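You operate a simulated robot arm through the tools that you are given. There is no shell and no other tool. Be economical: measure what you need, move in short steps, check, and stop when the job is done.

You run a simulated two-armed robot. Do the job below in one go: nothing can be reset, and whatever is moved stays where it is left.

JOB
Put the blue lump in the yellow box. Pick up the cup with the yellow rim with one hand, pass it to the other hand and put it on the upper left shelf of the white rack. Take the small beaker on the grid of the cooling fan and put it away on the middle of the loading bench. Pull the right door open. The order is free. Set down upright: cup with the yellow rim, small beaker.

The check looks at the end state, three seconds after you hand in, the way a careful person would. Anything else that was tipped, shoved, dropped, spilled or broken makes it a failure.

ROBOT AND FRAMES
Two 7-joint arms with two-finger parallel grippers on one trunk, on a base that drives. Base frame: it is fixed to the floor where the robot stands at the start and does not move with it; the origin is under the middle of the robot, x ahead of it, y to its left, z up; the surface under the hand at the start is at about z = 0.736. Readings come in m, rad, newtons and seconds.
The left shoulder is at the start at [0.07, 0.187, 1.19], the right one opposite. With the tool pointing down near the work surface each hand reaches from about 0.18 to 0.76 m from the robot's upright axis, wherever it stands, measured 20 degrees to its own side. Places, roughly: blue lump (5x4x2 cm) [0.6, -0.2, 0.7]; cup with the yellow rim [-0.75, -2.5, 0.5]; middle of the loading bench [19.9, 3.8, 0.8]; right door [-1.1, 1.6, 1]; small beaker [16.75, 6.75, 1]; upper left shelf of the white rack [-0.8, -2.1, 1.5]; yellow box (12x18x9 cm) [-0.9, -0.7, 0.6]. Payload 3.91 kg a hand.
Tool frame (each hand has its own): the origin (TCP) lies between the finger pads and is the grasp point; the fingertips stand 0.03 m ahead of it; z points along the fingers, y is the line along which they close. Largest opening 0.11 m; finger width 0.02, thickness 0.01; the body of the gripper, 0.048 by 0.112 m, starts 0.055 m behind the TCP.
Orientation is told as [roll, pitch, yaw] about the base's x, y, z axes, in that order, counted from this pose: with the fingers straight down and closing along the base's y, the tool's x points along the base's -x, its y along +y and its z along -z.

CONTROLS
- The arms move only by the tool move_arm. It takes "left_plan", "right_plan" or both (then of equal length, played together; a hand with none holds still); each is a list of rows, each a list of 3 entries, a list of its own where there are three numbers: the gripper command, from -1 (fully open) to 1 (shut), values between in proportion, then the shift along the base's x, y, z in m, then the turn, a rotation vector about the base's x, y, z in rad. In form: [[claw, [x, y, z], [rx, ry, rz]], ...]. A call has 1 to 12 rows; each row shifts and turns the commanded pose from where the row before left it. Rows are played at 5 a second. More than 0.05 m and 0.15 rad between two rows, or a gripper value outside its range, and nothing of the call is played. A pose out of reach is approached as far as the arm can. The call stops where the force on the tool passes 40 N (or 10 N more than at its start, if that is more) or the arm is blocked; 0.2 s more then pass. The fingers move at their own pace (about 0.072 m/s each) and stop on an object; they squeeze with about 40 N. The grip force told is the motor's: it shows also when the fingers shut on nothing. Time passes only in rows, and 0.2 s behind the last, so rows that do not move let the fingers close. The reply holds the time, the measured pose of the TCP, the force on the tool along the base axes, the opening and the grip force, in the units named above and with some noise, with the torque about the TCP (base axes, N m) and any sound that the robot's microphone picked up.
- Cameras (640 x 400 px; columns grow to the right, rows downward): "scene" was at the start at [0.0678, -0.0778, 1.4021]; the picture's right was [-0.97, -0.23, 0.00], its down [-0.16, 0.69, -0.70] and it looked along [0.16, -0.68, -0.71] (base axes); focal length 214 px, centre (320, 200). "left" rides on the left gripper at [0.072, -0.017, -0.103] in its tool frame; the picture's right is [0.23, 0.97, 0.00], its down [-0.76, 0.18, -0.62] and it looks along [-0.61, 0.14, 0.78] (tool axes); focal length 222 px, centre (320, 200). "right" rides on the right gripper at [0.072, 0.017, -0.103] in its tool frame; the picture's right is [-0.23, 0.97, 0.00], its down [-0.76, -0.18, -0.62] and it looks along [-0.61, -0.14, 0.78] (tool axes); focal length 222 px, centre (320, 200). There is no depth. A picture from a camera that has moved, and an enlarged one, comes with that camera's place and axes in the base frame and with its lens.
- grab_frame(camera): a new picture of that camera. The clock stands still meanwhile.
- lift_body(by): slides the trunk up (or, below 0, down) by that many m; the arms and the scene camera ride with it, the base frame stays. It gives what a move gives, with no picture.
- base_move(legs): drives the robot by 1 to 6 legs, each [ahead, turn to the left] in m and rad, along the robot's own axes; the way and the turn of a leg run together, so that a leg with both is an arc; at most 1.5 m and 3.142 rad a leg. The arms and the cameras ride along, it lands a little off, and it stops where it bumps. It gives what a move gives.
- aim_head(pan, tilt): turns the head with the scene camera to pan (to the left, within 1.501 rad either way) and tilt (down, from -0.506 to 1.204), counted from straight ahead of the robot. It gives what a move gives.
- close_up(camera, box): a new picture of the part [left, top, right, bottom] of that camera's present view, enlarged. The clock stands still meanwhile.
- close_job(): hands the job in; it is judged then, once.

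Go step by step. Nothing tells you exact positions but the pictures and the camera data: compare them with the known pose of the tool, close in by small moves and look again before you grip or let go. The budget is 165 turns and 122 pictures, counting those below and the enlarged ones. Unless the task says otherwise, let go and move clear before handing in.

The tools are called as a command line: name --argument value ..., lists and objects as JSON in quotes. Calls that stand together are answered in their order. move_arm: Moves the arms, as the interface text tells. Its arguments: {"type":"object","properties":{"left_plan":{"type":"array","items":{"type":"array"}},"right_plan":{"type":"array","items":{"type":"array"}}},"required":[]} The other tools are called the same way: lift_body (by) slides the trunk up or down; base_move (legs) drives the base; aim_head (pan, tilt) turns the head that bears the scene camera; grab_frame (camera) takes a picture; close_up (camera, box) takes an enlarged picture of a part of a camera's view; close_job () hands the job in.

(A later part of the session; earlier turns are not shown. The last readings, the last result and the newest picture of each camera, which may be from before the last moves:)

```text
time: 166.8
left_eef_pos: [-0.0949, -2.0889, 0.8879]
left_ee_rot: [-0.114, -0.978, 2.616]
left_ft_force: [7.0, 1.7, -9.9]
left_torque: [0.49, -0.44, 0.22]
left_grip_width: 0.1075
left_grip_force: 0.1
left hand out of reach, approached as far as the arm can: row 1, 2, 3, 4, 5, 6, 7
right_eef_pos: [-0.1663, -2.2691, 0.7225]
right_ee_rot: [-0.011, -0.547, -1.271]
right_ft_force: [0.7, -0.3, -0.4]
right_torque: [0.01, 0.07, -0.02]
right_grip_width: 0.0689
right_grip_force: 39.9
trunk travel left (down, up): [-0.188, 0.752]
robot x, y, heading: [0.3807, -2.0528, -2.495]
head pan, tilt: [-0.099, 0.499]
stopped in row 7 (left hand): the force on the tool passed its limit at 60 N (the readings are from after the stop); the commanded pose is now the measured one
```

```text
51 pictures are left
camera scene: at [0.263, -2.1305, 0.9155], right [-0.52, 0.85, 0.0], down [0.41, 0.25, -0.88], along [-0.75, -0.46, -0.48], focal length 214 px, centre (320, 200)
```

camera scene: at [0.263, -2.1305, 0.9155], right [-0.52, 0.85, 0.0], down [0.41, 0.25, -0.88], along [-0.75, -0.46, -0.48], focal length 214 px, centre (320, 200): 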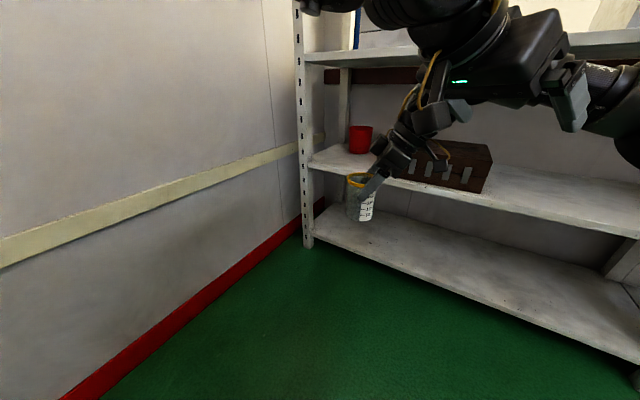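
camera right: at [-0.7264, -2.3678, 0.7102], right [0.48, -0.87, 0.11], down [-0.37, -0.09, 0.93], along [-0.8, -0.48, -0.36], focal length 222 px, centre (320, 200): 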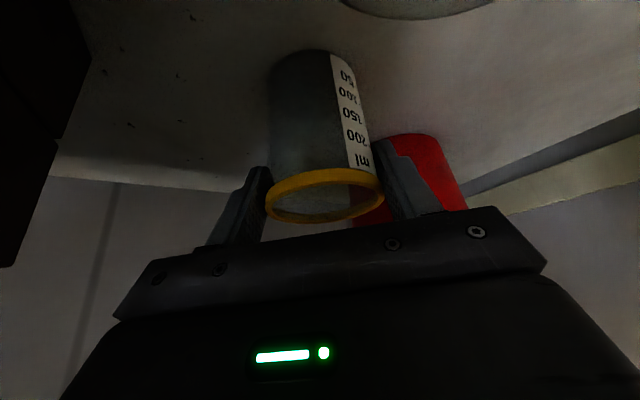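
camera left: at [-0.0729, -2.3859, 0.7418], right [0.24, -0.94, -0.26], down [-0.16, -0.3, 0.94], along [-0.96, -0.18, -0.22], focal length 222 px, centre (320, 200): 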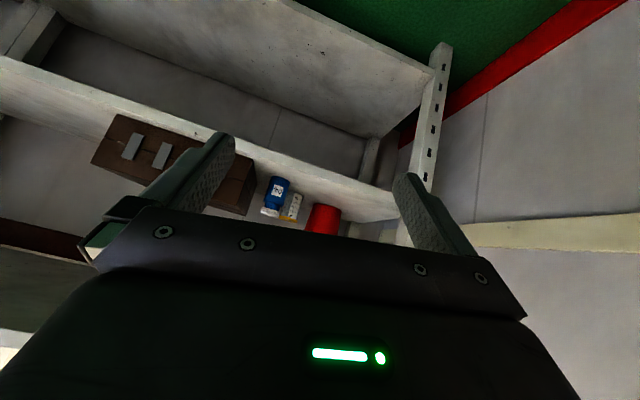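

The left hand drifted too far inward and touched the right wrist lightly. I'll retreat it to the left and use less yaw.

move_arm --left_plan '[[-1, [0.021, -0.028, 0.01], [0, 0, 0]], [-1, [0.021, -0.028, 0.01], [0, 0, 0.13]], [-1, [0.015, -0.02, 0], [0, 0, 0.14]], [-1, [0.015, -0.02, 0], [0, 0, 0.14]], [-1, [0.015, -0.02, 0], [0, 0, 0.14]], [-1, [0.015, -0.02, 0], [0, 0, 0]], [-1, [0, 0, 0], [0, 0, 0]]]'

grab_frame --camera "scene"

```text
time: 167.8
left_eef_pos: [-0.1089, -2.1831, 0.9283]
left_ee_rot: [-0.104, -0.965, 2.959]
left_ft_force: [2.7, -0.1, -0.3]
left_torque: [-0.02, -0.01, -0.15]
left_grip_width: 0.1099
left_grip_force: 0.0
left hand out of reach, approached as far as the arm can: row 1, 2, 3, 4
right_eef_pos: [-0.1684, -2.2685, 0.7213]
right_ee_rot: [-0.006, -0.546, -1.282]
right_ft_force: [0.5, 0.8, -0.3]
right_torque: [0.0, -0.01, 0.0]
right_grip_width: 0.0688
right_grip_force: 39.8
trunk travel left (down, up): [-0.188, 0.752]
robot x, y, heading: [0.3835, -2.0537, -2.49]
head pan, tilt: [-0.099, 0.499]
stopped in row 4 (left hand): the force on the tool passed its limit at 58 N (the readings are from after the stop); the commanded pose is now the measured one
```

```text
50 pictures are left
camera scene: at [0.2629, -2.1306, 0.9155], right [-0.52, 0.85, 0.0], down [0.41, 0.25, -0.88], along [-0.75, -0.46, -0.48], focal length 214 px, centre (320, 200)
```

scene: 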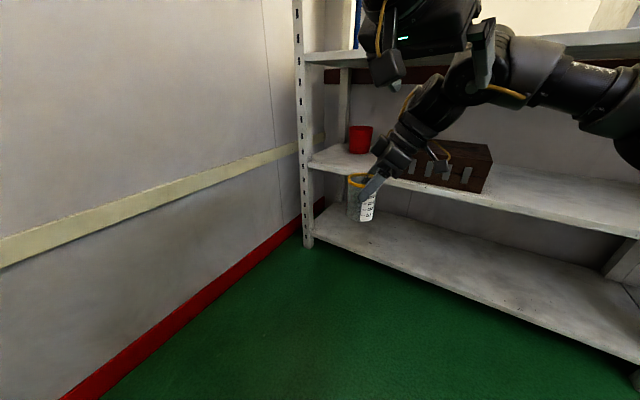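

It's still touching the right wrist, so I'll lift the left hand up and away first.

move_arm --left_plan '[[-1, [0.02, -0.01, 0.035], [0, 0, 0]], [-1, [0.03, -0.03, 0.02], [0, 0, 0]], [-1, [0.025, -0.035, 0], [0, 0, 0]], [-1, [0.025, -0.035, 0], [0, 0, 0]], [-1, [0.02, -0.03, 0], [0, 0, 0.1]], [-1, [0, 0, 0], [0, 0, 0.1]], [-1, [0, 0, 0], [0, 0, 0]]]'

grab_frame --camera "scene"

```text
time: 168.3
left_eef_pos: [-0.0972, -2.1878, 0.9514]
left_ee_rot: [-0.096, -0.93, 2.938]
left_ft_force: [0.2, -0.8, 0.3]
left_torque: [0.02, 0.01, -0.05]
left_grip_width: 0.1101
left_grip_force: 0.0
left hand out of reach, approached as far as the arm can: row 1, 2
right_eef_pos: [-0.1701, -2.2678, 0.7252]
right_ee_rot: [-0.01, -0.553, -1.28]
right_ft_force: [-0.3, 0.7, -0.3]
right_torque: [0.03, -0.04, 0.01]
right_grip_width: 0.0688
right_grip_force: 40.4
trunk travel left (down, up): [-0.188, 0.752]
robot x, y, heading: [0.3784, -2.0528, -2.488]
head pan, tilt: [-0.099, 0.499]
stopped in row 2 (left hand): the force on the tool passed its limit at 77 N (the readings are from after the stop); the commanded pose is now the measured one
```

```text
49 pictures are left
camera scene: at [0.2629, -2.1305, 0.9155], right [-0.52, 0.85, 0.0], down [0.41, 0.25, -0.88], along [-0.75, -0.46, -0.48], focal length 214 px, centre (320, 200)
```

scene: 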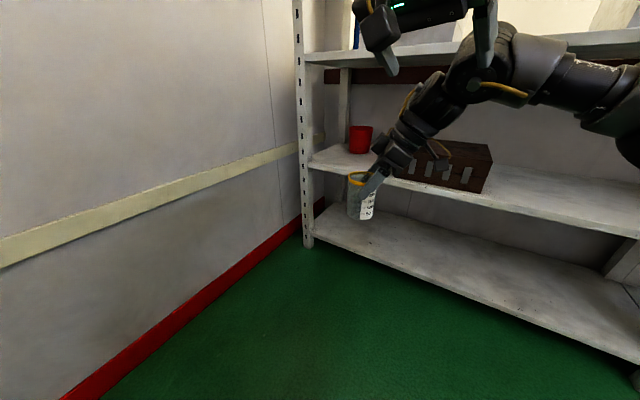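

They are still in contact, so I'll lower the right hand (with the cup) away from it instead.

move_arm --right_plan '[[1, [0, 0, -0.03], [0, 0, 0]], [1, [0, 0, -0.03], [0, 0, 0]], [1, [0, 0, -0.03], [0, 0, 0]], [1, [0, 0, 0], [0, 0, 0]]]'

move_arm --left_plan '[[-1, [0.0, 0, 0.03], [0, 0, 0]], [-1, [0.02, -0.02, 0.02], [0, 0, 0]], [-1, [0.025, -0.03, 0], [0, 0, 0]], [-1, [0.025, -0.035, 0], [0, 0, 0]], [-1, [0.02, -0.03, 0], [0, 0, 0.1]], [-1, [0, 0, 0], [0, 0, 0.1]], [-1, [0, 0, 0], [0, 0, 0]]]'

grab_frame --camera "scene"

```text
time: 169.3
left_eef_pos: [-0.0984, -2.1881, 0.9505]
left_ee_rot: [-0.099, -0.928, 2.937]
left_ft_force: [-0.2, -0.8, -0.9]
left_torque: [0.0, -0.03, 0.01]
left_grip_width: 0.1101
left_grip_force: 0.0
right_eef_pos: [-0.1689, -2.2686, 0.635]
right_ee_rot: [-0.012, -0.553, -1.282]
right_ft_force: [-0.6, -0.3, 0.2]
right_torque: [0.01, 0.0, 0.02]
right_grip_width: 0.0693
right_grip_force: 39.9
trunk travel left (down, up): [-0.188, 0.752]
robot x, y, heading: [0.3831, -2.0542, -2.49]
head pan, tilt: [-0.099, 0.499]
```

```text
time: 170.9
left_eef_pos: [-0.0635, -2.2963, 1.0431]
left_ee_rot: [-0.099, -0.928, 3.137]
left_ft_force: [-0.7, 0.8, -0.3]
left_torque: [-0.01, 0.0, 0.0]
left_grip_width: 0.11
left_grip_force: 0.1
left hand out of reach, approached as far as the arm can: row 3, 4, 5, 6
right_eef_pos: [-0.1692, -2.2689, 0.6342]
right_ee_rot: [-0.01, -0.553, -1.282]
right_ft_force: [-0.1, 0.4, -0.1]
right_torque: [-0.03, -0.03, 0.01]
right_grip_width: 0.069
right_grip_force: 40.2
trunk travel left (down, up): [-0.188, 0.752]
robot x, y, heading: [0.3804, -2.0555, -2.491]
head pan, tilt: [-0.099, 0.499]
```

```text
48 pictures are left
camera scene: at [0.263, -2.1306, 0.9155], right [-0.52, 0.85, 0.0], down [0.41, 0.25, -0.88], along [-0.75, -0.46, -0.48], focal length 214 px, centre (320, 200)
```

scene: 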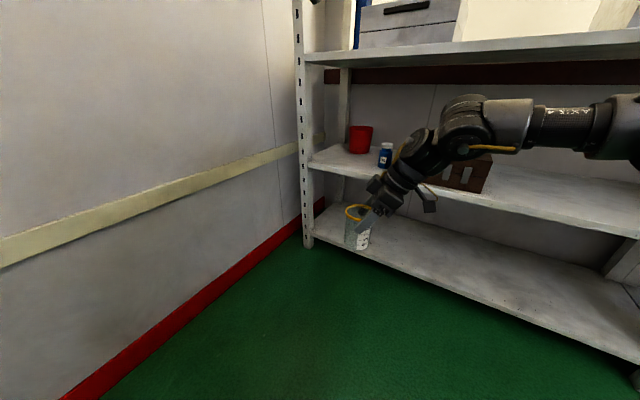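

The hands are free again and the left is well placed above and left of the cup. I'll lower it to the cup's height while tilting it flatter.

move_arm --left_plan '[[-1, [0.01, 0, -0.045], [0, 0.1, 0]], [-1, [0.01, 0, -0.045], [0, 0.1, 0]], [-1, [0.0, 0, -0.045], [0, 0.1, 0]], [-1, [0, 0, -0.045], [0, 0.1, 0]], [-1, [0, 0, -0.045], [0, 0, 0]], [-1, [0, 0, -0.045], [0, 0, 0]], [-1, [0, 0, -0.045], [0, 0, 0]], [-1, [0, 0, 0], [0, 0, 0]]]'

grab_frame --camera "scene"

```text
time: 172.2
left_eef_pos: [-0.1484, -2.2389, 0.8407]
left_ee_rot: [-0.147, -1.364, -3.086]
left_ft_force: [2.2, -1.2, 0.0]
left_torque: [-0.06, -0.05, -0.15]
left_grip_width: 0.1093
left_grip_force: 0.0
left hand out of reach, approached as far as the arm can: row 1, 2, 3, 4, 6
right_eef_pos: [-0.1712, -2.2654, 0.6291]
right_ee_rot: [0.003, -0.542, -1.293]
right_ft_force: [0.1, -0.7, -0.7]
right_torque: [0.01, 0.01, -0.01]
right_grip_width: 0.069
right_grip_force: 40.2
trunk travel left (down, up): [-0.188, 0.752]
robot x, y, heading: [0.38, -2.0576, -2.493]
head pan, tilt: [-0.099, 0.499]
stopped in row 6 (left hand): the force on the tool passed its limit at 46 N (the readings are from after the stop); the commanded pose is now the measured one
```

```text
47 pictures are left
camera scene: at [0.2632, -2.1305, 0.9156], right [-0.52, 0.85, 0.0], down [0.41, 0.25, -0.88], along [-0.75, -0.46, -0.48], focal length 214 px, centre (320, 200)
```

scene: 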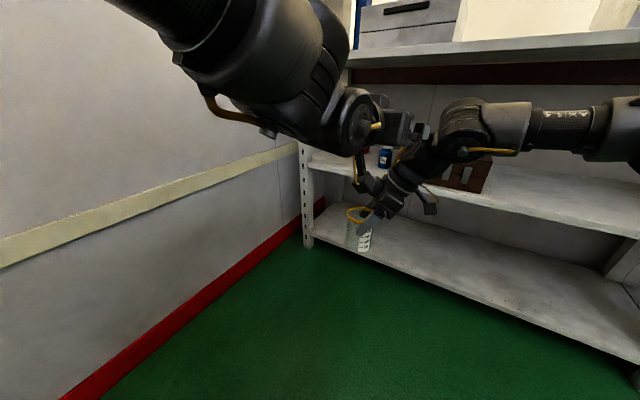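

The left hand naturally sits over the cup's place, so I'll move the cup a bit forward and right, then continue lowering the left hand.

move_arm --right_plan '[[1, [0, 0, -0.03], [0, 0, 0]], [1, [-0.033, 0.009, 0], [0, 0, 0]], [1, [-0.033, 0.009, 0], [0, 0, 0]], [1, [-0.033, 0.009, 0], [0, 0, 0]], [1, [0, 0, 0], [0, 0, 0]]]'

move_arm --left_plan '[[-1, [0.01, -0.005, -0.03], [0, 0, 0]], [-1, [0.01, -0.005, -0.03], [0, 0, 0]], [-1, [0, 0, -0.03], [0, 0, 0]], [-1, [0, 0, -0.03], [0, 0, 0]], [-1, [0, 0, 0], [0, 0, 0]]]'

grab_frame --camera "scene"

grab_frame --camera "left"

```text
time: 173.4
left_eef_pos: [-0.1493, -2.2384, 0.8401]
left_ee_rot: [-0.145, -1.364, -3.089]
left_ft_force: [0.1, -1.0, -0.1]
left_torque: [0.04, 0.01, 0.01]
left_grip_width: 0.1099
left_grip_force: 0.0
right_eef_pos: [-0.2707, -2.239, 0.5995]
right_ee_rot: [0.003, -0.542, -1.294]
right_ft_force: [0.2, -0.9, -0.7]
right_torque: [-0.01, -0.04, -0.01]
right_grip_width: 0.0688
right_grip_force: 40.1
trunk travel left (down, up): [-0.188, 0.752]
robot x, y, heading: [0.3856, -2.0567, -2.491]
head pan, tilt: [-0.099, 0.499]
```

```text
time: 174.8
left_eef_pos: [-0.1178, -2.2509, 0.783]
left_ee_rot: [-0.392, -1.401, -2.83]
left_ft_force: [0.4, 0.2, -0.1]
left_torque: [-0.01, 0.01, 0.0]
left_grip_width: 0.1098
left_grip_force: 0.2
left hand out of reach, approached as far as the arm can: row 2, 3, 4
right_eef_pos: [-0.2697, -2.2399, 0.5991]
right_ee_rot: [0.001, -0.543, -1.294]
right_ft_force: [-0.6, 0.3, -0.8]
right_torque: [0.0, 0.01, 0.01]
right_grip_width: 0.069
right_grip_force: 40.0
trunk travel left (down, up): [-0.188, 0.752]
robot x, y, heading: [0.3784, -2.0581, -2.492]
head pan, tilt: [-0.099, 0.499]
stopped in row 5 (left hand): the arm was blocked; the commanded pose is now the measured one
```

```text
46 pictures are left
camera scene: at [0.263, -2.1306, 0.9155], right [-0.52, 0.85, 0.0], down [0.41, 0.25, -0.88], along [-0.75, -0.46, -0.48], focal length 214 px, centre (320, 200)
```

scene: 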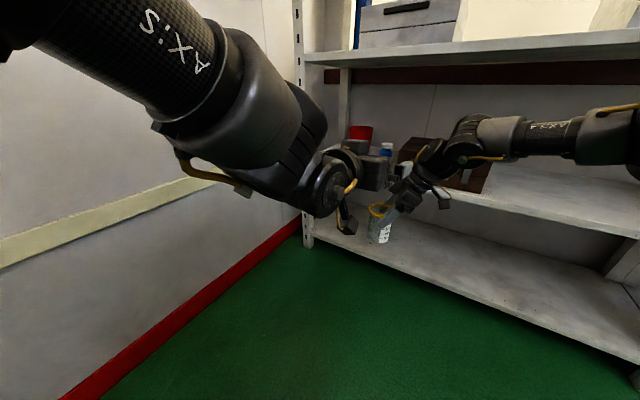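

```text
45 pictures are left
camera left: at [-0.0049, -2.24, 0.7291], right [-0.04, -0.96, -0.29], down [0.48, -0.27, 0.84], along [-0.88, -0.11, 0.47], focal length 222 px, centre (320, 200)
```

left: 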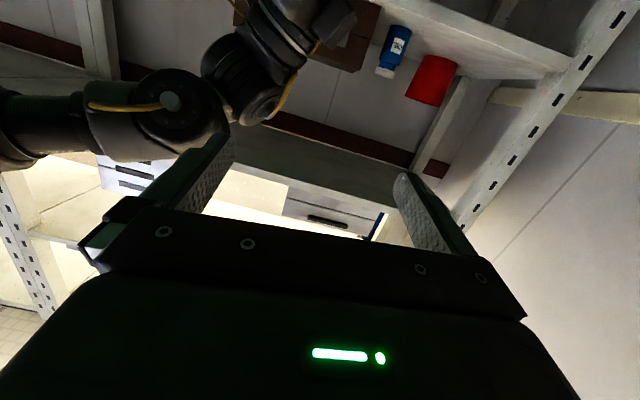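

The left hand is now horizontal, pointing toward -x at z 0.783 with fingers closing along y. I'll raise the cup with the right hand in front of it, then move it into the left gripper.

move_arm --right_plan '[[1, [-0.01, 0, 0.04], [0, 0, 0]], [1, [0, 0, 0.04], [0, 0, 0]], [1, [0, 0, 0.04], [0, 0, 0]], [1, [0, 0, 0.04], [0, 0, 0]], [1, [0, 0, 0.04], [0, 0, 0]], [1, [0, 0, 0.043], [0, 0, 0]], [1, [0, 0, 0], [0, 0, 0]]]'

grab_frame --camera "left"

grab_frame --camera "scene"

```text
time: 176.4
left_eef_pos: [-0.1184, -2.2503, 0.7812]
left_ee_rot: [-0.388, -1.4, -2.836]
left_ft_force: [-0.1, 1.5, 0.9]
left_torque: [-0.02, -0.01, 0.01]
left_grip_width: 0.1101
left_grip_force: 0.1
right_eef_pos: [-0.2414, -2.186, 0.8015]
right_ee_rot: [-0.001, -0.546, -1.293]
right_ft_force: [-0.8, 0.0, 0.0]
right_torque: [0.04, -0.02, 0.03]
right_grip_width: 0.0689
right_grip_force: 39.4
right hand out of reach, approached as far as the arm can: row 3, 4, 5, 6
trunk travel left (down, up): [-0.188, 0.752]
robot x, y, heading: [0.3806, -2.0569, -2.484]
head pan, tilt: [-0.099, 0.499]
```

```text
44 pictures are left
camera left: at [-0.005, -2.2398, 0.7286], right [-0.04, -0.96, -0.29], down [0.48, -0.27, 0.84], along [-0.88, -0.1, 0.47], focal length 222 px, centre (320, 200)
```

left: 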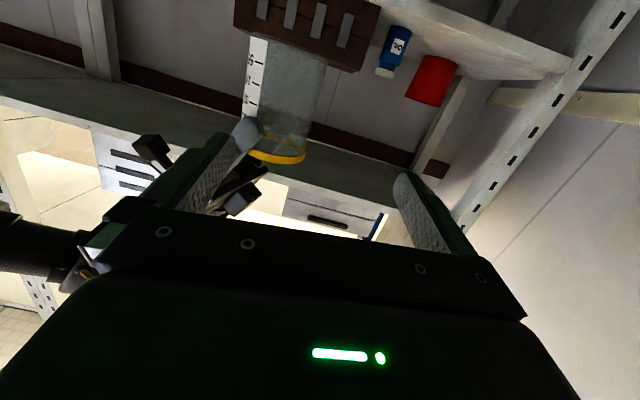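

```text
43 pictures are left
camera scene: at [0.2628, -2.1304, 0.9155], right [-0.52, 0.85, 0.0], down [0.41, 0.25, -0.88], along [-0.75, -0.46, -0.48], focal length 214 px, centre (320, 200)
```

scene: 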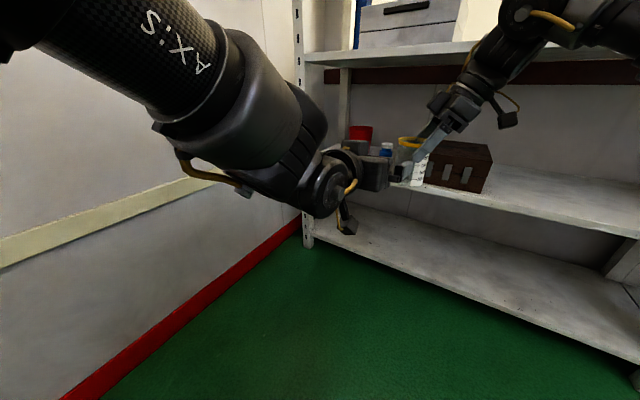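

The cup is near. The right is at its limit here, so I'll align the left hand in y and then advance it onto the cup.

move_arm --left_plan '[[-1, [0, 0.02, 0], [0, 0, 0]], [-1, [0, 0.02, 0], [0, 0, 0]], [-1, [0, 0.02, 0], [0, 0, 0]], [-1, [0, 0, 0], [0, 0, 0]]]'

grab_frame --camera "left"

```text
time: 177.4
left_eef_pos: [-0.1194, -2.1905, 0.7818]
left_ee_rot: [-0.36, -1.398, -2.862]
left_ft_force: [0.0, -1.0, -1.0]
left_torque: [-0.01, 0.01, 0.0]
left_grip_width: 0.1102
left_grip_force: 0.0
right_eef_pos: [-0.2405, -2.1874, 0.8008]
right_ee_rot: [-0.001, -0.546, -1.294]
right_ft_force: [-0.1, 1.1, 0.0]
right_torque: [0.0, 0.0, -0.01]
right_grip_width: 0.0688
right_grip_force: 40.1
trunk travel left (down, up): [-0.188, 0.752]
robot x, y, heading: [0.3806, -2.0538, -2.486]
head pan, tilt: [-0.099, 0.499]
```

```text
42 pictures are left
camera left: at [-0.0059, -2.179, 0.7274], right [-0.04, -0.96, -0.28], down [0.47, -0.27, 0.84], along [-0.88, -0.1, 0.46], focal length 222 px, centre (320, 200)
```

left: 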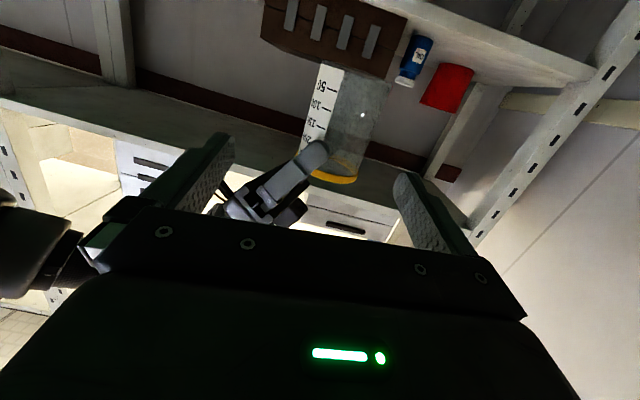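

The cup is lined up between the left fingers. I'll advance the left hand onto it.

move_arm --left_plan '[[-1, [-0.025, 0, 0], [0, 0, 0]], [-1, [-0.025, 0, 0], [0, 0, 0]], [-1, [-0.025, 0, 0], [0, 0, 0]], [-1, [0, 0, 0], [0, 0, 0]]]'

grab_frame --camera "left"

grab_frame --camera "scene"

```text
time: 178.6
left_eef_pos: [-0.1801, -2.1999, 0.8195]
left_ee_rot: [-0.786, -1.418, -2.44]
left_ft_force: [-0.7, 12.3, -13.6]
left_torque: [-0.92, -0.24, -0.33]
left_grip_width: 0.1101
left_grip_force: 0.0
left hand out of reach, approached as far as the arm can: row 3
right_eef_pos: [-0.2412, -2.1883, 0.8024]
right_ee_rot: [-0.009, -0.551, -1.286]
right_ft_force: [-0.7, -13.2, 12.0]
right_torque: [0.97, -0.59, -0.47]
right_grip_width: 0.0689
right_grip_force: 39.8
trunk travel left (down, up): [-0.188, 0.752]
robot x, y, heading: [0.3795, -2.056, -2.495]
head pan, tilt: [-0.099, 0.499]
stopped in row 4 (left hand): the arm was blocked; the commanded pose is now the measured one
```

```text
41 pictures are left
camera left: at [-0.0686, -2.1866, 0.7626], right [-0.05, -0.94, -0.33], down [0.51, -0.31, 0.8], along [-0.86, -0.13, 0.5], focal length 222 px, centre (320, 200)
```

left: 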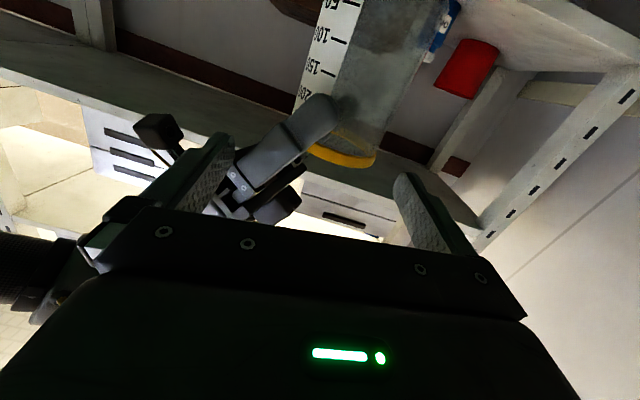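

```text
40 pictures are left
camera scene: at [0.2632, -2.1306, 0.9156], right [-0.52, 0.85, 0.0], down [0.41, 0.25, -0.88], along [-0.75, -0.46, -0.48], focal length 214 px, centre (320, 200)
```

scene: 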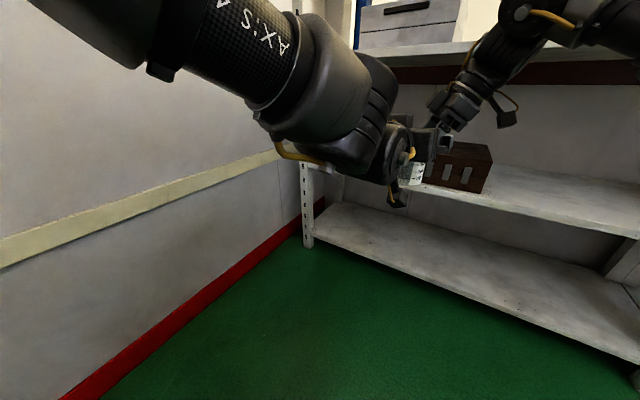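

The left fingers ride too high and touch the right gripper. I'll back off, point the left hand more downward so its TCP gets lower, and try again.

move_arm --left_plan '[[-1, [0.03, -0.01, -0.01], [0, 0, 0]], [-1, [0.03, 0, -0.015], [0, -0.06, 0]], [-1, [0, 0, -0.015], [0, -0.1, 0]], [-1, [0, 0, -0.015], [0, -0.1, 0]], [-1, [0, 0, -0.015], [0, -0.1, 0]], [-1, [0, 0, -0.015], [0, 0, 0]], [-1, [0, 0, 0], [0, 0, 0]]]'

grab_frame --camera "left"

```text
time: 180.2
left_eef_pos: [-0.119, -2.2103, 0.7356]
left_ee_rot: [-0.265, -1.085, -2.941]
left_ft_force: [0.6, 0.5, 0.5]
left_torque: [-0.02, 0.0, -0.02]
left_grip_width: 0.1099
left_grip_force: 0.0
right_eef_pos: [-0.2413, -2.1876, 0.8007]
right_ee_rot: [-0.004, -0.545, -1.292]
right_ft_force: [-1.1, 0.6, -1.5]
right_torque: [0.05, 0.01, -0.05]
right_grip_width: 0.0687
right_grip_force: 39.7
trunk travel left (down, up): [-0.188, 0.752]
robot x, y, heading: [0.3809, -2.0529, -2.492]
head pan, tilt: [-0.099, 0.499]
```

```text
39 pictures are left
camera left: at [0.0038, -2.1961, 0.7193], right [0.07, -0.94, -0.32], down [0.2, -0.3, 0.93], along [-0.98, -0.13, 0.17], focal length 222 px, centre (320, 200)
```

left: 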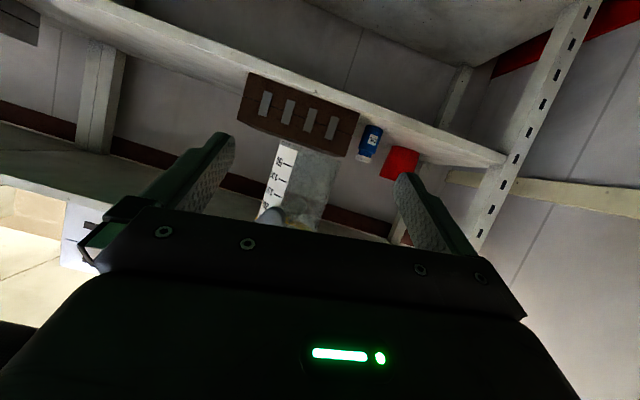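

Now the left hand sits lower and free. I'll advance it again.

move_arm --left_plan '[[-1, [-0.022, 0.008, 0], [0, 0, 0]], [-1, [-0.022, 0.006, 0], [0, 0, 0]], [-1, [-0.022, 0.004, 0], [0, 0, 0]], [-1, [-0.02, 0.002, 0], [0, 0, 0]], [-1, [0, 0, 0], [0, 0, 0]]]'

grab_frame --camera "left"

grab_frame --camera "right"

```text
time: 181.6
left_eef_pos: [-0.1959, -2.2162, 0.7837]
left_ee_rot: [-0.422, -1.127, -2.773]
left_ft_force: [0.3, 13.9, -12.6]
left_torque: [-0.98, 0.08, -0.06]
left_grip_width: 0.1099
left_grip_force: 0.0
left hand out of reach, approached as far as the arm can: row 4
right_eef_pos: [-0.2408, -2.1892, 0.8037]
right_ee_rot: [-0.01, -0.552, -1.287]
right_ft_force: [-0.1, -13.6, 14.3]
right_torque: [0.37, -0.72, -0.57]
right_grip_width: 0.069
right_grip_force: 40.0
trunk travel left (down, up): [-0.188, 0.752]
robot x, y, heading: [0.3797, -2.0575, -2.492]
head pan, tilt: [-0.099, 0.499]
stopped in row 5 (left hand): the arm was blocked; the commanded pose is now the measured one
```

```text
38 pictures are left
camera left: at [-0.0724, -2.1975, 0.7626], right [0.07, -0.92, -0.38], down [0.26, -0.35, 0.9], along [-0.96, -0.16, 0.22], focal length 222 px, centre (320, 200)
```

left: 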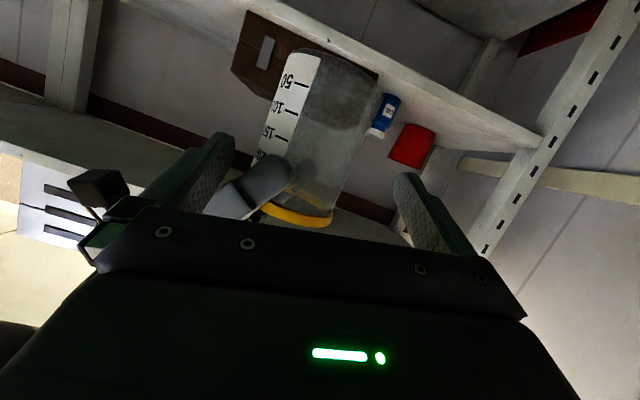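

```text
37 pictures are left
camera right: at [-0.2569, -2.074, 0.8532], right [0.99, 0.08, 0.11], down [-0.07, -0.36, 0.93], along [0.12, -0.93, -0.35], focal length 222 px, centre (320, 200)
```

right: 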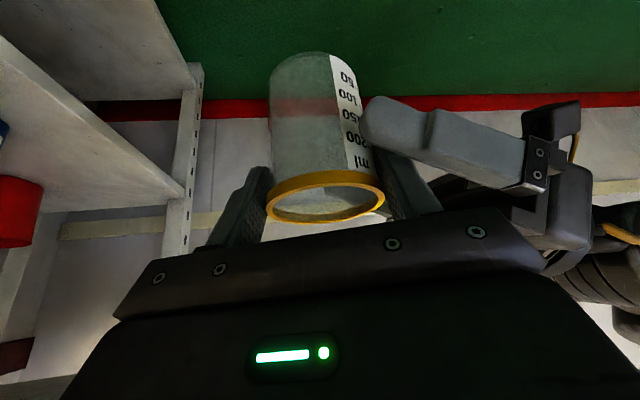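

The left finger collides with the right finger because reaching forward raises it. I'll pull the left back down and bring the cup toward it with the right hand instead.

move_arm --left_plan '[[-1, [0.03, -0.01, -0.02], [0, 0, 0]], [-1, [0.03, 0.005, -0.02], [0, 0.02, 0]], [-1, [0.02, 0.005, -0.02], [0, 0, 0]], [-1, [0, 0, -0.015], [0, 0, 0]], [-1, [0, 0, 0], [0, 0, 0]]]'

move_arm --right_plan '[[1, [0.015, -0.006, 0], [0, 0, 0]], [1, [0.015, -0.006, 0], [0, 0, 0]], [1, [0.015, -0.006, 0], [0, 0, 0]], [1, [0, 0, 0], [0, 0, 0]]]'

grab_frame --camera "left"

```text
time: 182.8
left_eef_pos: [-0.1141, -2.214, 0.705]
left_ee_rot: [-0.427, -1.148, -2.767]
left_ft_force: [0.8, -0.2, 0.0]
left_torque: [-0.02, 0.01, -0.01]
left_grip_width: 0.1102
left_grip_force: 0.2
right_eef_pos: [-0.2415, -2.1885, 0.8025]
right_ee_rot: [-0.004, -0.549, -1.29]
right_ft_force: [0.2, -0.3, 0.2]
right_torque: [0.02, 0.01, -0.04]
right_grip_width: 0.069
right_grip_force: 39.9
trunk travel left (down, up): [-0.188, 0.752]
robot x, y, heading: [0.3803, -2.0572, -2.485]
head pan, tilt: [-0.099, 0.499]
```

```text
time: 183.8
left_eef_pos: [-0.117, -2.2149, 0.705]
left_ee_rot: [-0.425, -1.149, -2.769]
left_ft_force: [1.4, 0.7, 0.1]
left_torque: [0.0, -0.02, -0.01]
left_grip_width: 0.1099
left_grip_force: 0.0
right_eef_pos: [-0.1965, -2.2062, 0.8014]
right_ee_rot: [-0.005, -0.548, -1.291]
right_ft_force: [0.3, 0.0, 0.2]
right_torque: [-0.04, 0.03, -0.02]
right_grip_width: 0.0689
right_grip_force: 40.2
trunk travel left (down, up): [-0.188, 0.752]
robot x, y, heading: [0.3791, -2.054, -2.49]
head pan, tilt: [-0.099, 0.499]
```

```text
36 pictures are left
camera left: at [0.0059, -2.1958, 0.6818], right [0.07, -0.93, -0.37], down [0.28, -0.34, 0.9], along [-0.96, -0.17, 0.24], focal length 222 px, centre (320, 200)
```

left: 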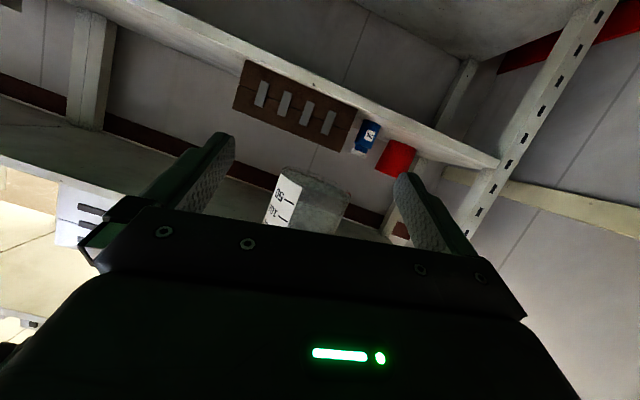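

That works freely. I'll bring the cup over the left fingers and lower it between them.

move_arm --right_plan '[[1, [0.02, -0.003, 0], [0, 0, 0]], [1, [0.02, -0.003, 0], [0, 0, 0]], [1, [0.02, -0.003, 0], [0, 0, 0]], [1, [0, 0, 0], [0, 0, 0]]]'

grab_frame --camera "left"

grab_frame --camera "right"

```text
time: 184.8
left_eef_pos: [-0.1161, -2.2148, 0.7062]
left_ee_rot: [-0.426, -1.148, -2.768]
left_ft_force: [-0.7, -0.9, 0.0]
left_torque: [-0.02, -0.01, -0.03]
left_grip_width: 0.1102
left_grip_force: 0.0
right_eef_pos: [-0.1371, -2.2164, 0.8007]
right_ee_rot: [-0.004, -0.548, -1.293]
right_ft_force: [-0.3, 0.1, -0.2]
right_torque: [-0.01, 0.04, 0.01]
right_grip_width: 0.0688
right_grip_force: 40.4
trunk travel left (down, up): [-0.188, 0.752]
robot x, y, heading: [0.3789, -2.0521, -2.487]
head pan, tilt: [-0.099, 0.499]
```

```text
35 pictures are left
camera left: at [0.0059, -2.1958, 0.6818], right [0.07, -0.93, -0.37], down [0.28, -0.34, 0.9], along [-0.96, -0.17, 0.24], focal length 222 px, centre (320, 200)
```

left: 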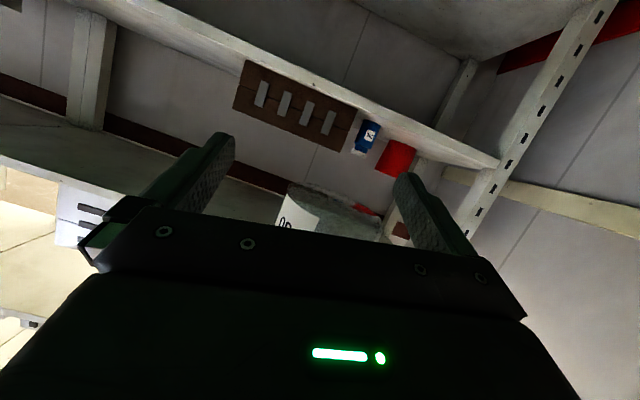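

```text
34 pictures are left
camera right: at [-0.1534, -2.1011, 0.8511], right [0.99, 0.08, 0.11], down [-0.08, -0.36, 0.93], along [0.12, -0.93, -0.35], focal length 222 px, centre (320, 200)
```

right: 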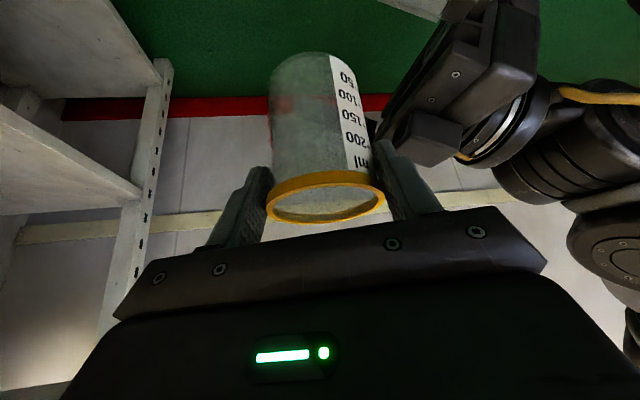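

The cup is centred above the left gripper. I'll lower it 3.3 cm and look.

move_arm --right_plan '[[1, [0.003, 0.003, -0.017], [0, 0, 0]], [1, [0.003, 0, -0.016], [0, 0, 0]], [1, [0, 0, 0], [0, 0, 0]]]'

grab_frame --camera "left"

grab_frame --camera "right"

```text
time: 185.6
left_eef_pos: [-0.1154, -2.2156, 0.706]
left_ee_rot: [-0.425, -1.147, -2.768]
left_ft_force: [0.2, -0.7, -0.2]
left_torque: [-0.01, -0.02, -0.01]
left_grip_width: 0.1099
left_grip_force: 0.1
right_eef_pos: [-0.1304, -2.2122, 0.768]
right_ee_rot: [-0.004, -0.547, -1.29]
right_ft_force: [-0.3, 0.4, -0.3]
right_torque: [0.05, 0.02, 0.04]
right_grip_width: 0.0685
right_grip_force: 39.4
trunk travel left (down, up): [-0.188, 0.752]
robot x, y, heading: [0.383, -2.0511, -2.49]
head pan, tilt: [-0.099, 0.499]
```

```text
33 pictures are left
camera left: at [0.006, -2.1959, 0.6818], right [0.07, -0.93, -0.37], down [0.28, -0.34, 0.9], along [-0.96, -0.17, 0.24], focal length 222 px, centre (320, 200)
```

left: 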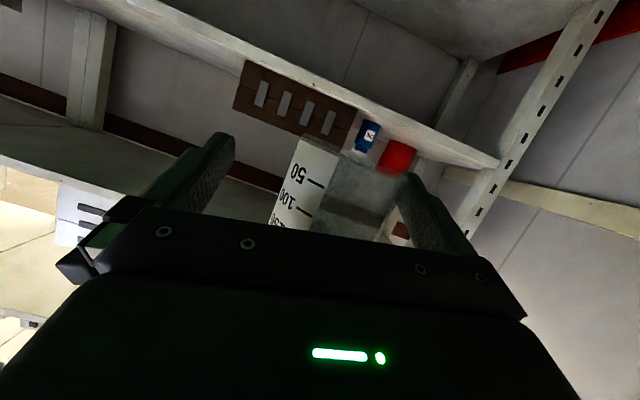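

```text
32 pictures are left
camera right: at [-0.1463, -2.0973, 0.8184], right [0.99, 0.08, 0.11], down [-0.08, -0.36, 0.93], along [0.12, -0.93, -0.35], focal length 222 px, centre (320, 200)
```

right: 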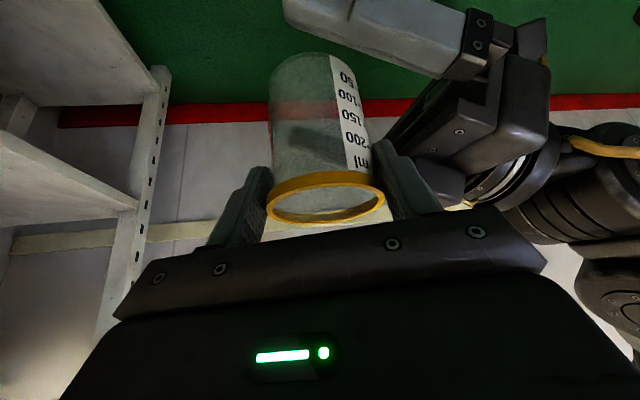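

The cup sits about 1.6 cm off-centre toward the -y finger. I'll shift it with the right hand, then close the left.

move_arm --right_plan '[[1, [0, 0.008, 0], [0, 0, 0]], [1, [0, 0.008, 0], [0, 0, 0]], [1, [0, 0, 0], [0, 0, 0]]]'

move_arm --left_plan '[[-0.3, [0, 0, 0], [0, 0, 0]], [-0.2, [0, 0, 0], [0, 0, 0]], [0, [0, 0, 0], [0, 0, 0]], [1, [0, 0, 0], [0, 0, 0]], [1, [0, 0, 0], [0, 0, 0]]]'

grab_frame --camera "right"

```text
time: 186.4
left_eef_pos: [-0.1167, -2.2151, 0.7057]
left_ee_rot: [-0.427, -1.147, -2.767]
left_ft_force: [0.2, 0.2, 0.0]
left_torque: [0.03, -0.02, 0.01]
left_grip_width: 0.1101
left_grip_force: 0.2
right_eef_pos: [-0.1308, -2.1951, 0.7685]
right_ee_rot: [-0.005, -0.547, -1.289]
right_ft_force: [-0.2, 0.2, -1.0]
right_torque: [0.0, -0.03, 0.0]
right_grip_width: 0.0689
right_grip_force: 40.2
trunk travel left (down, up): [-0.188, 0.752]
robot x, y, heading: [0.3812, -2.0524, -2.486]
head pan, tilt: [-0.099, 0.499]
```

```text
time: 187.6
left_eef_pos: [-0.116, -2.2134, 0.7061]
left_ee_rot: [-0.427, -1.148, -2.771]
left_ft_force: [-1.4, 26.1, 5.4]
left_torque: [-1.42, -0.15, 0.04]
left_grip_width: 0.0718
left_grip_force: 39.9
right_eef_pos: [-0.1308, -2.1957, 0.7677]
right_ee_rot: [-0.005, -0.548, -1.29]
right_ft_force: [1.4, -27.3, -5.3]
right_torque: [-0.09, 0.16, -0.42]
right_grip_width: 0.0692
right_grip_force: 40.1
trunk travel left (down, up): [-0.188, 0.752]
robot x, y, heading: [0.3823, -2.0561, -2.492]
head pan, tilt: [-0.099, 0.499]
```

```text
31 pictures are left
camera right: at [-0.1469, -2.0811, 0.8181], right [0.99, 0.08, 0.11], down [-0.08, -0.36, 0.93], along [0.12, -0.93, -0.35], focal length 222 px, centre (320, 200)
```

right: 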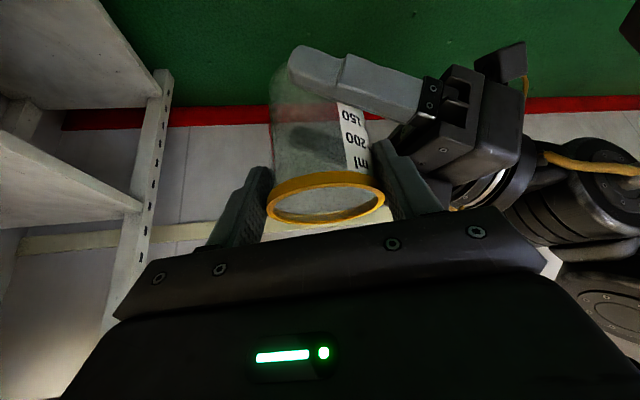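

The left has closed but presses one-sidedly (26 N). I'll nudge the left hand 5 mm in +y to centre it.

move_arm --left_plan '[[1, [0, 0.003, 0], [0, 0, 0]], [1, [0, 0.003, 0], [0, 0, 0]], [1, [0, 0, 0], [0, 0, 0]]]'

```text
time: 188.4
left_eef_pos: [-0.118, -2.2117, 0.7062]
left_ee_rot: [-0.418, -1.149, -2.773]
left_ft_force: [6.1, -5.5, -1.1]
left_torque: [-0.74, 0.08, 0.28]
left_grip_width: 0.0715
left_grip_force: 39.7
right_eef_pos: [-0.1323, -2.1954, 0.7672]
right_ee_rot: [-0.003, -0.544, -1.296]
right_ft_force: [-4.9, 4.5, 0.3]
right_torque: [1.07, 0.26, -0.31]
right_grip_width: 0.0688
right_grip_force: 39.9
trunk travel left (down, up): [-0.188, 0.752]
robot x, y, heading: [0.3838, -2.0562, -2.489]
head pan, tilt: [-0.099, 0.499]
```

The forces are balanced now. I'll open the right hand slightly and draw it up and away.

move_arm --right_plan '[[-0.4, [0, 0, 0], [0, 0, 0]], [-0.55, [0, 0, 0], [0, 0, 0]], [-0.55, [-0.003, 0.012, 0.02], [0, 0, 0]], [-0.55, [-0.003, 0.015, 0.025], [0, 0, 0]], [-0.55, [-0.003, 0.02, 0.03], [0, 0, 0]], [-0.55, [0, 0.03, 0.02], [0, 0, 0]], [-0.55, [-0.02, 0.03, 0], [0, 0, 0]], [-0.55, [-0.03, 0.03, 0], [0, 0, 0]], [-0.55, [0, 0, 0], [0, 0, 0]]]'

grab_frame --camera "scene"

grab_frame --camera "left"

```text
time: 190.4
left_eef_pos: [-0.1168, -2.2086, 0.7062]
left_ee_rot: [-0.426, -1.147, -2.768]
left_ft_force: [0.7, -0.4, -0.4]
left_torque: [-0.03, 0.04, -0.03]
left_grip_width: 0.0655
left_grip_force: 40.2
right_eef_pos: [-0.192, -2.0585, 0.8646]
right_ee_rot: [-0.006, -0.547, -1.291]
right_ft_force: [-0.5, 0.0, -0.9]
right_torque: [0.01, 0.0, 0.0]
right_grip_width: 0.085
right_grip_force: 0.1
trunk travel left (down, up): [-0.188, 0.752]
robot x, y, heading: [0.3784, -2.0574, -2.495]
head pan, tilt: [-0.099, 0.499]
```

```text
30 pictures are left
camera scene: at [0.2629, -2.1304, 0.9155], right [-0.52, 0.85, 0.0], down [0.41, 0.25, -0.88], along [-0.75, -0.46, -0.48], focal length 214 px, centre (320, 200)
```

scene: 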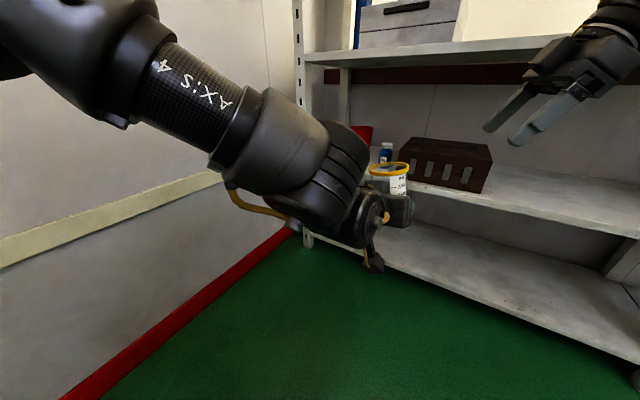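

```text
29 pictures are left
camera left: at [0.0059, -2.19, 0.6819], right [0.07, -0.93, -0.37], down [0.28, -0.34, 0.9], along [-0.96, -0.17, 0.24], focal length 222 px, centre (320, 200)
```

left: 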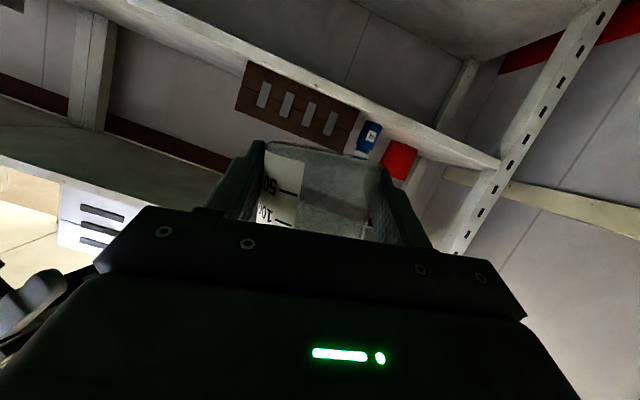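

The left hand now holds the cup. Next I'll retract the right hand, raise the trunk fully, and turn toward the upper shelf.

move_arm --right_plan '[[-0.55, [0.035, 0.027, 0], [0, 0, 0]], [-0.55, [0.035, 0.027, 0], [0, 0, 0]], [-0.55, [0.035, 0.027, 0], [0, 0, 0]], [-0.55, [0.035, 0.027, 0], [0, 0, 0]], [-0.55, [0, 0, 0], [0, 0, 0]]]'

lift_body --by 0.75

move_arm --left_plan '[[1, [0, 0, 0.03], [0, 0, 0]], [1, [0, 0, 0.03], [0, 0, 0]], [1, [0, 0, 0.02], [0, 0, 0]], [1, [0, 0, 0], [0, 0, 0]]]'

base_move --legs '[[0, -0.448]]'

aim_head --pan 0.0 --tilt 0.35

grab_frame --camera "scene"

```text
time: 191.6
left_eef_pos: [-0.1171, -2.2085, 0.7064]
left_ee_rot: [-0.427, -1.147, -2.769]
left_ft_force: [0.1, 0.2, -0.8]
left_torque: [-0.01, 0.05, -0.01]
left_grip_width: 0.0659
left_grip_force: 40.4
right_eef_pos: [-0.0485, -1.953, 0.8601]
right_ee_rot: [-0.003, -0.547, -1.291]
right_ft_force: [-0.6, -0.2, 0.3]
right_torque: [0.0, -0.03, 0.02]
right_grip_width: 0.0852
right_grip_force: 0.0
trunk travel left (down, up): [-0.188, 0.752]
robot x, y, heading: [0.3784, -2.0537, -2.487]
head pan, tilt: [-0.099, 0.499]
```

```text
refused: 0.75 is not a number from -0.4 to 0.4
```

```text
time: 192.6
left_eef_pos: [-0.1164, -2.2076, 0.7857]
left_ee_rot: [-0.427, -1.149, -2.767]
left_ft_force: [-0.1, -0.2, 0.1]
left_torque: [-0.04, 0.02, 0.02]
left_grip_width: 0.0656
left_grip_force: 39.9
right_eef_pos: [-0.0496, -1.9537, 0.8613]
right_ee_rot: [-0.006, -0.547, -1.29]
right_ft_force: [-0.1, -0.1, 1.0]
right_torque: [0.0, 0.01, -0.01]
right_grip_width: 0.0852
right_grip_force: 0.0
trunk travel left (down, up): [-0.188, 0.752]
robot x, y, heading: [0.3834, -2.0541, -2.49]
head pan, tilt: [-0.099, 0.499]
```

```text
time: 194.3
left_eef_pos: [-0.1339, -1.9707, 0.7859]
left_ee_rot: [-0.427, -1.151, 3.053]
left_ft_force: [0.0, -0.2, -0.3]
left_torque: [0.02, 0.03, 0.03]
left_grip_width: 0.0654
left_grip_force: 40.7
right_eef_pos: [0.0411, -1.7731, 0.8619]
right_ee_rot: [-0.006, -0.549, -1.75]
right_ft_force: [-0.4, -0.2, 0.5]
right_torque: [0.0, 0.02, 0.0]
right_grip_width: 0.0851
right_grip_force: 0.1
trunk travel left (down, up): [-0.188, 0.752]
robot x, y, heading: [0.3778, -2.0528, -2.953]
head pan, tilt: [-0.099, 0.499]
```

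```text
time: 195.0
left_eef_pos: [-0.1338, -1.9713, 0.7853]
left_ee_rot: [-0.426, -1.147, 3.054]
left_ft_force: [0.6, 0.4, 0.1]
left_torque: [0.01, -0.01, 0.02]
left_grip_width: 0.0657
left_grip_force: 40.3
right_eef_pos: [0.0395, -1.7732, 0.8617]
right_ee_rot: [-0.005, -0.549, -1.748]
right_ft_force: [-0.2, -1.1, -1.0]
right_torque: [-0.02, 0.0, -0.01]
right_grip_width: 0.0854
right_grip_force: 0.1
trunk travel left (down, up): [-0.188, 0.752]
robot x, y, heading: [0.3769, -2.0551, -2.95]
head pan, tilt: [0.0, 0.351]
```

```text
28 pictures are left
camera scene: at [0.2398, -2.0795, 0.9292], right [-0.19, 0.98, 0.0], down [0.34, 0.07, -0.94], along [-0.92, -0.18, -0.34], focal length 214 px, centre (320, 200)
```

scene: 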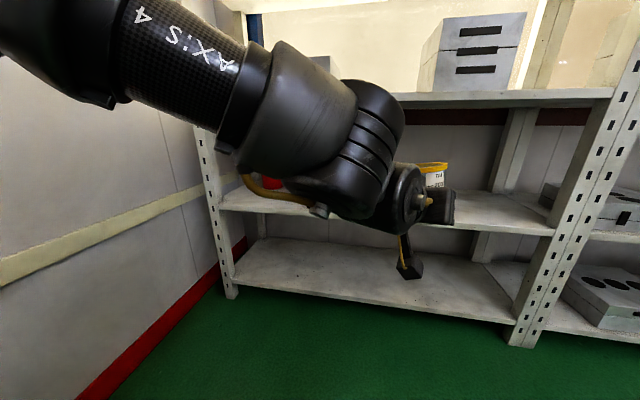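

lift_body --by 0.4

lift_body --by 0.34

base_move --legs '[[0.25, 0]]'

grab_frame --camera "scene"

```text
time: 198.9
left_eef_pos: [-0.133, -1.9705, 1.1852]
left_ee_rot: [-0.426, -1.149, 3.056]
left_ft_force: [0.4, -0.4, -0.8]
left_torque: [0.01, 0.0, 0.03]
left_grip_width: 0.0652
left_grip_force: 40.0
right_eef_pos: [0.0389, -1.7727, 1.26]
right_ee_rot: [-0.004, -0.549, -1.751]
right_ft_force: [0.2, 0.4, -0.6]
right_torque: [-0.01, -0.03, -0.02]
right_grip_width: 0.0852
right_grip_force: 0.2
trunk travel left (down, up): [-0.588, 0.352]
robot x, y, heading: [0.383, -2.0509, -2.947]
head pan, tilt: [0.0, 0.351]
```

```text
time: 202.2
left_eef_pos: [-0.1332, -1.9712, 1.5264]
left_ee_rot: [-0.428, -1.149, 3.055]
left_ft_force: [-0.4, -0.6, 0.1]
left_torque: [-0.02, 0.02, -0.01]
left_grip_width: 0.0654
left_grip_force: 39.7
right_eef_pos: [0.0392, -1.7717, 1.602]
right_ee_rot: [-0.007, -0.548, -1.751]
right_ft_force: [-0.7, -0.9, 1.1]
right_torque: [0.02, 0.01, 0.01]
right_grip_width: 0.0855
right_grip_force: 0.0
trunk travel left (down, up): [-0.928, 0.012]
robot x, y, heading: [0.3818, -2.0555, -2.949]
head pan, tilt: [0.0, 0.351]
```

```text
time: 204.1
left_eef_pos: [-0.3796, -2.0183, 1.5285]
left_ee_rot: [-0.425, -1.152, 3.053]
left_ft_force: [-0.1, 0.0, -0.4]
left_torque: [0.01, 0.04, 0.01]
left_grip_width: 0.0652
left_grip_force: 39.7
right_eef_pos: [-0.2058, -1.8209, 1.6007]
right_ee_rot: [-0.009, -0.547, -1.747]
right_ft_force: [0.2, 0.2, -0.3]
right_torque: [0.03, 0.03, 0.02]
right_grip_width: 0.0851
right_grip_force: 0.1
trunk travel left (down, up): [-0.928, 0.012]
robot x, y, heading: [0.1276, -2.0985, -2.953]
head pan, tilt: [0.0, 0.351]
```

```text
27 pictures are left
camera scene: at [-0.0061, -2.1276, 1.6697], right [-0.19, 0.98, 0.0], down [0.33, 0.07, -0.94], along [-0.92, -0.18, -0.34], focal length 214 px, centre (320, 200)
```

scene: 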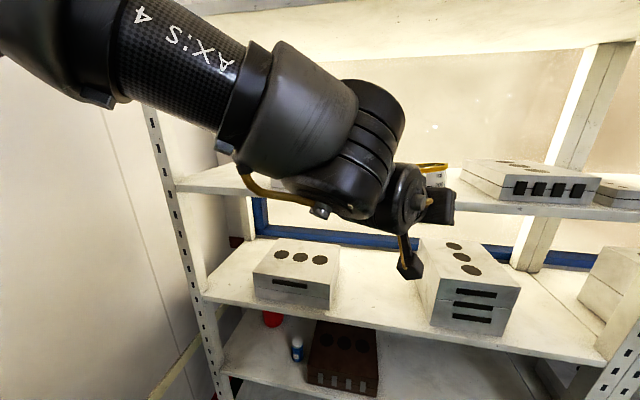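

The shelf (surface z≈1.47–1.49) has free room around y≈-2.07. I'll drive in most of the way and look closely.

base_move --legs '[[0.22, 0]]'

close_up --camera "scene" --box '[340, 110, 540, 270]'

grab_frame --camera "left"

```text
time: 205.7
left_eef_pos: [-0.5962, -2.061, 1.528]
left_ee_rot: [-0.425, -1.152, 3.053]
left_ft_force: [0.1, -0.1, -0.2]
left_torque: [-0.03, 0.0, 0.02]
left_grip_width: 0.0654
left_grip_force: 40.2
right_eef_pos: [-0.4218, -1.8625, 1.6029]
right_ee_rot: [-0.011, -0.548, -1.748]
right_ft_force: [0.2, 0.3, 0.3]
right_torque: [-0.03, 0.05, -0.02]
right_grip_width: 0.0853
right_grip_force: 0.2
trunk travel left (down, up): [-0.928, 0.012]
robot x, y, heading: [-0.0858, -2.1434, -2.951]
head pan, tilt: [0.0, 0.351]
```

```text
2.50 times, centred on (440, 190) of scene
camera zoom: at [-0.2225, -2.1697, 1.6698], right [-0.19, 0.98, 0.0], down [0.33, 0.06, -0.94], along [-0.92, -0.18, -0.34], focal length 536 px, centre (20, 225)
```

zoom: 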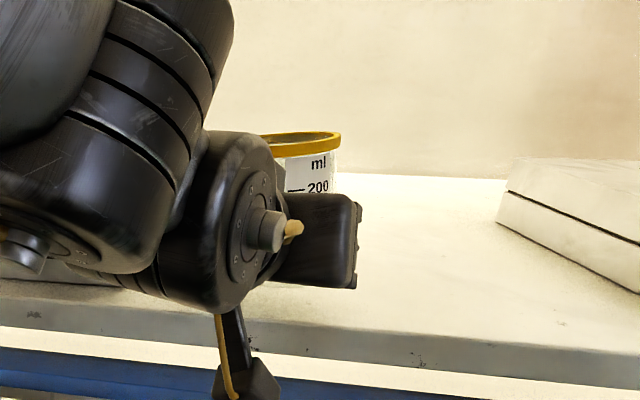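

```text
25 pictures are left
camera left: at [-0.4781, -2.0989, 1.5033], right [-0.35, -0.86, -0.37], down [0.1, -0.43, 0.9], along [-0.93, 0.28, 0.24], focal length 222 px, centre (320, 200)
```

left: 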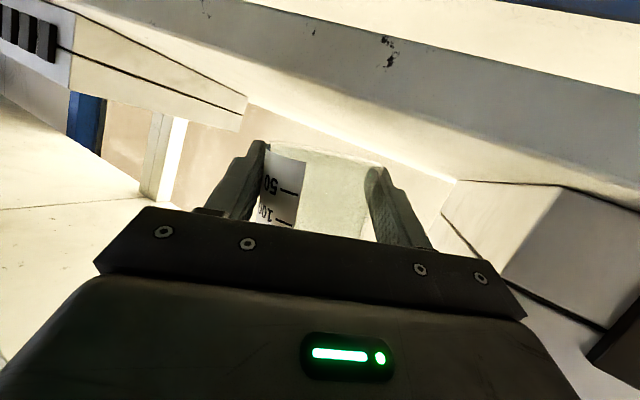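

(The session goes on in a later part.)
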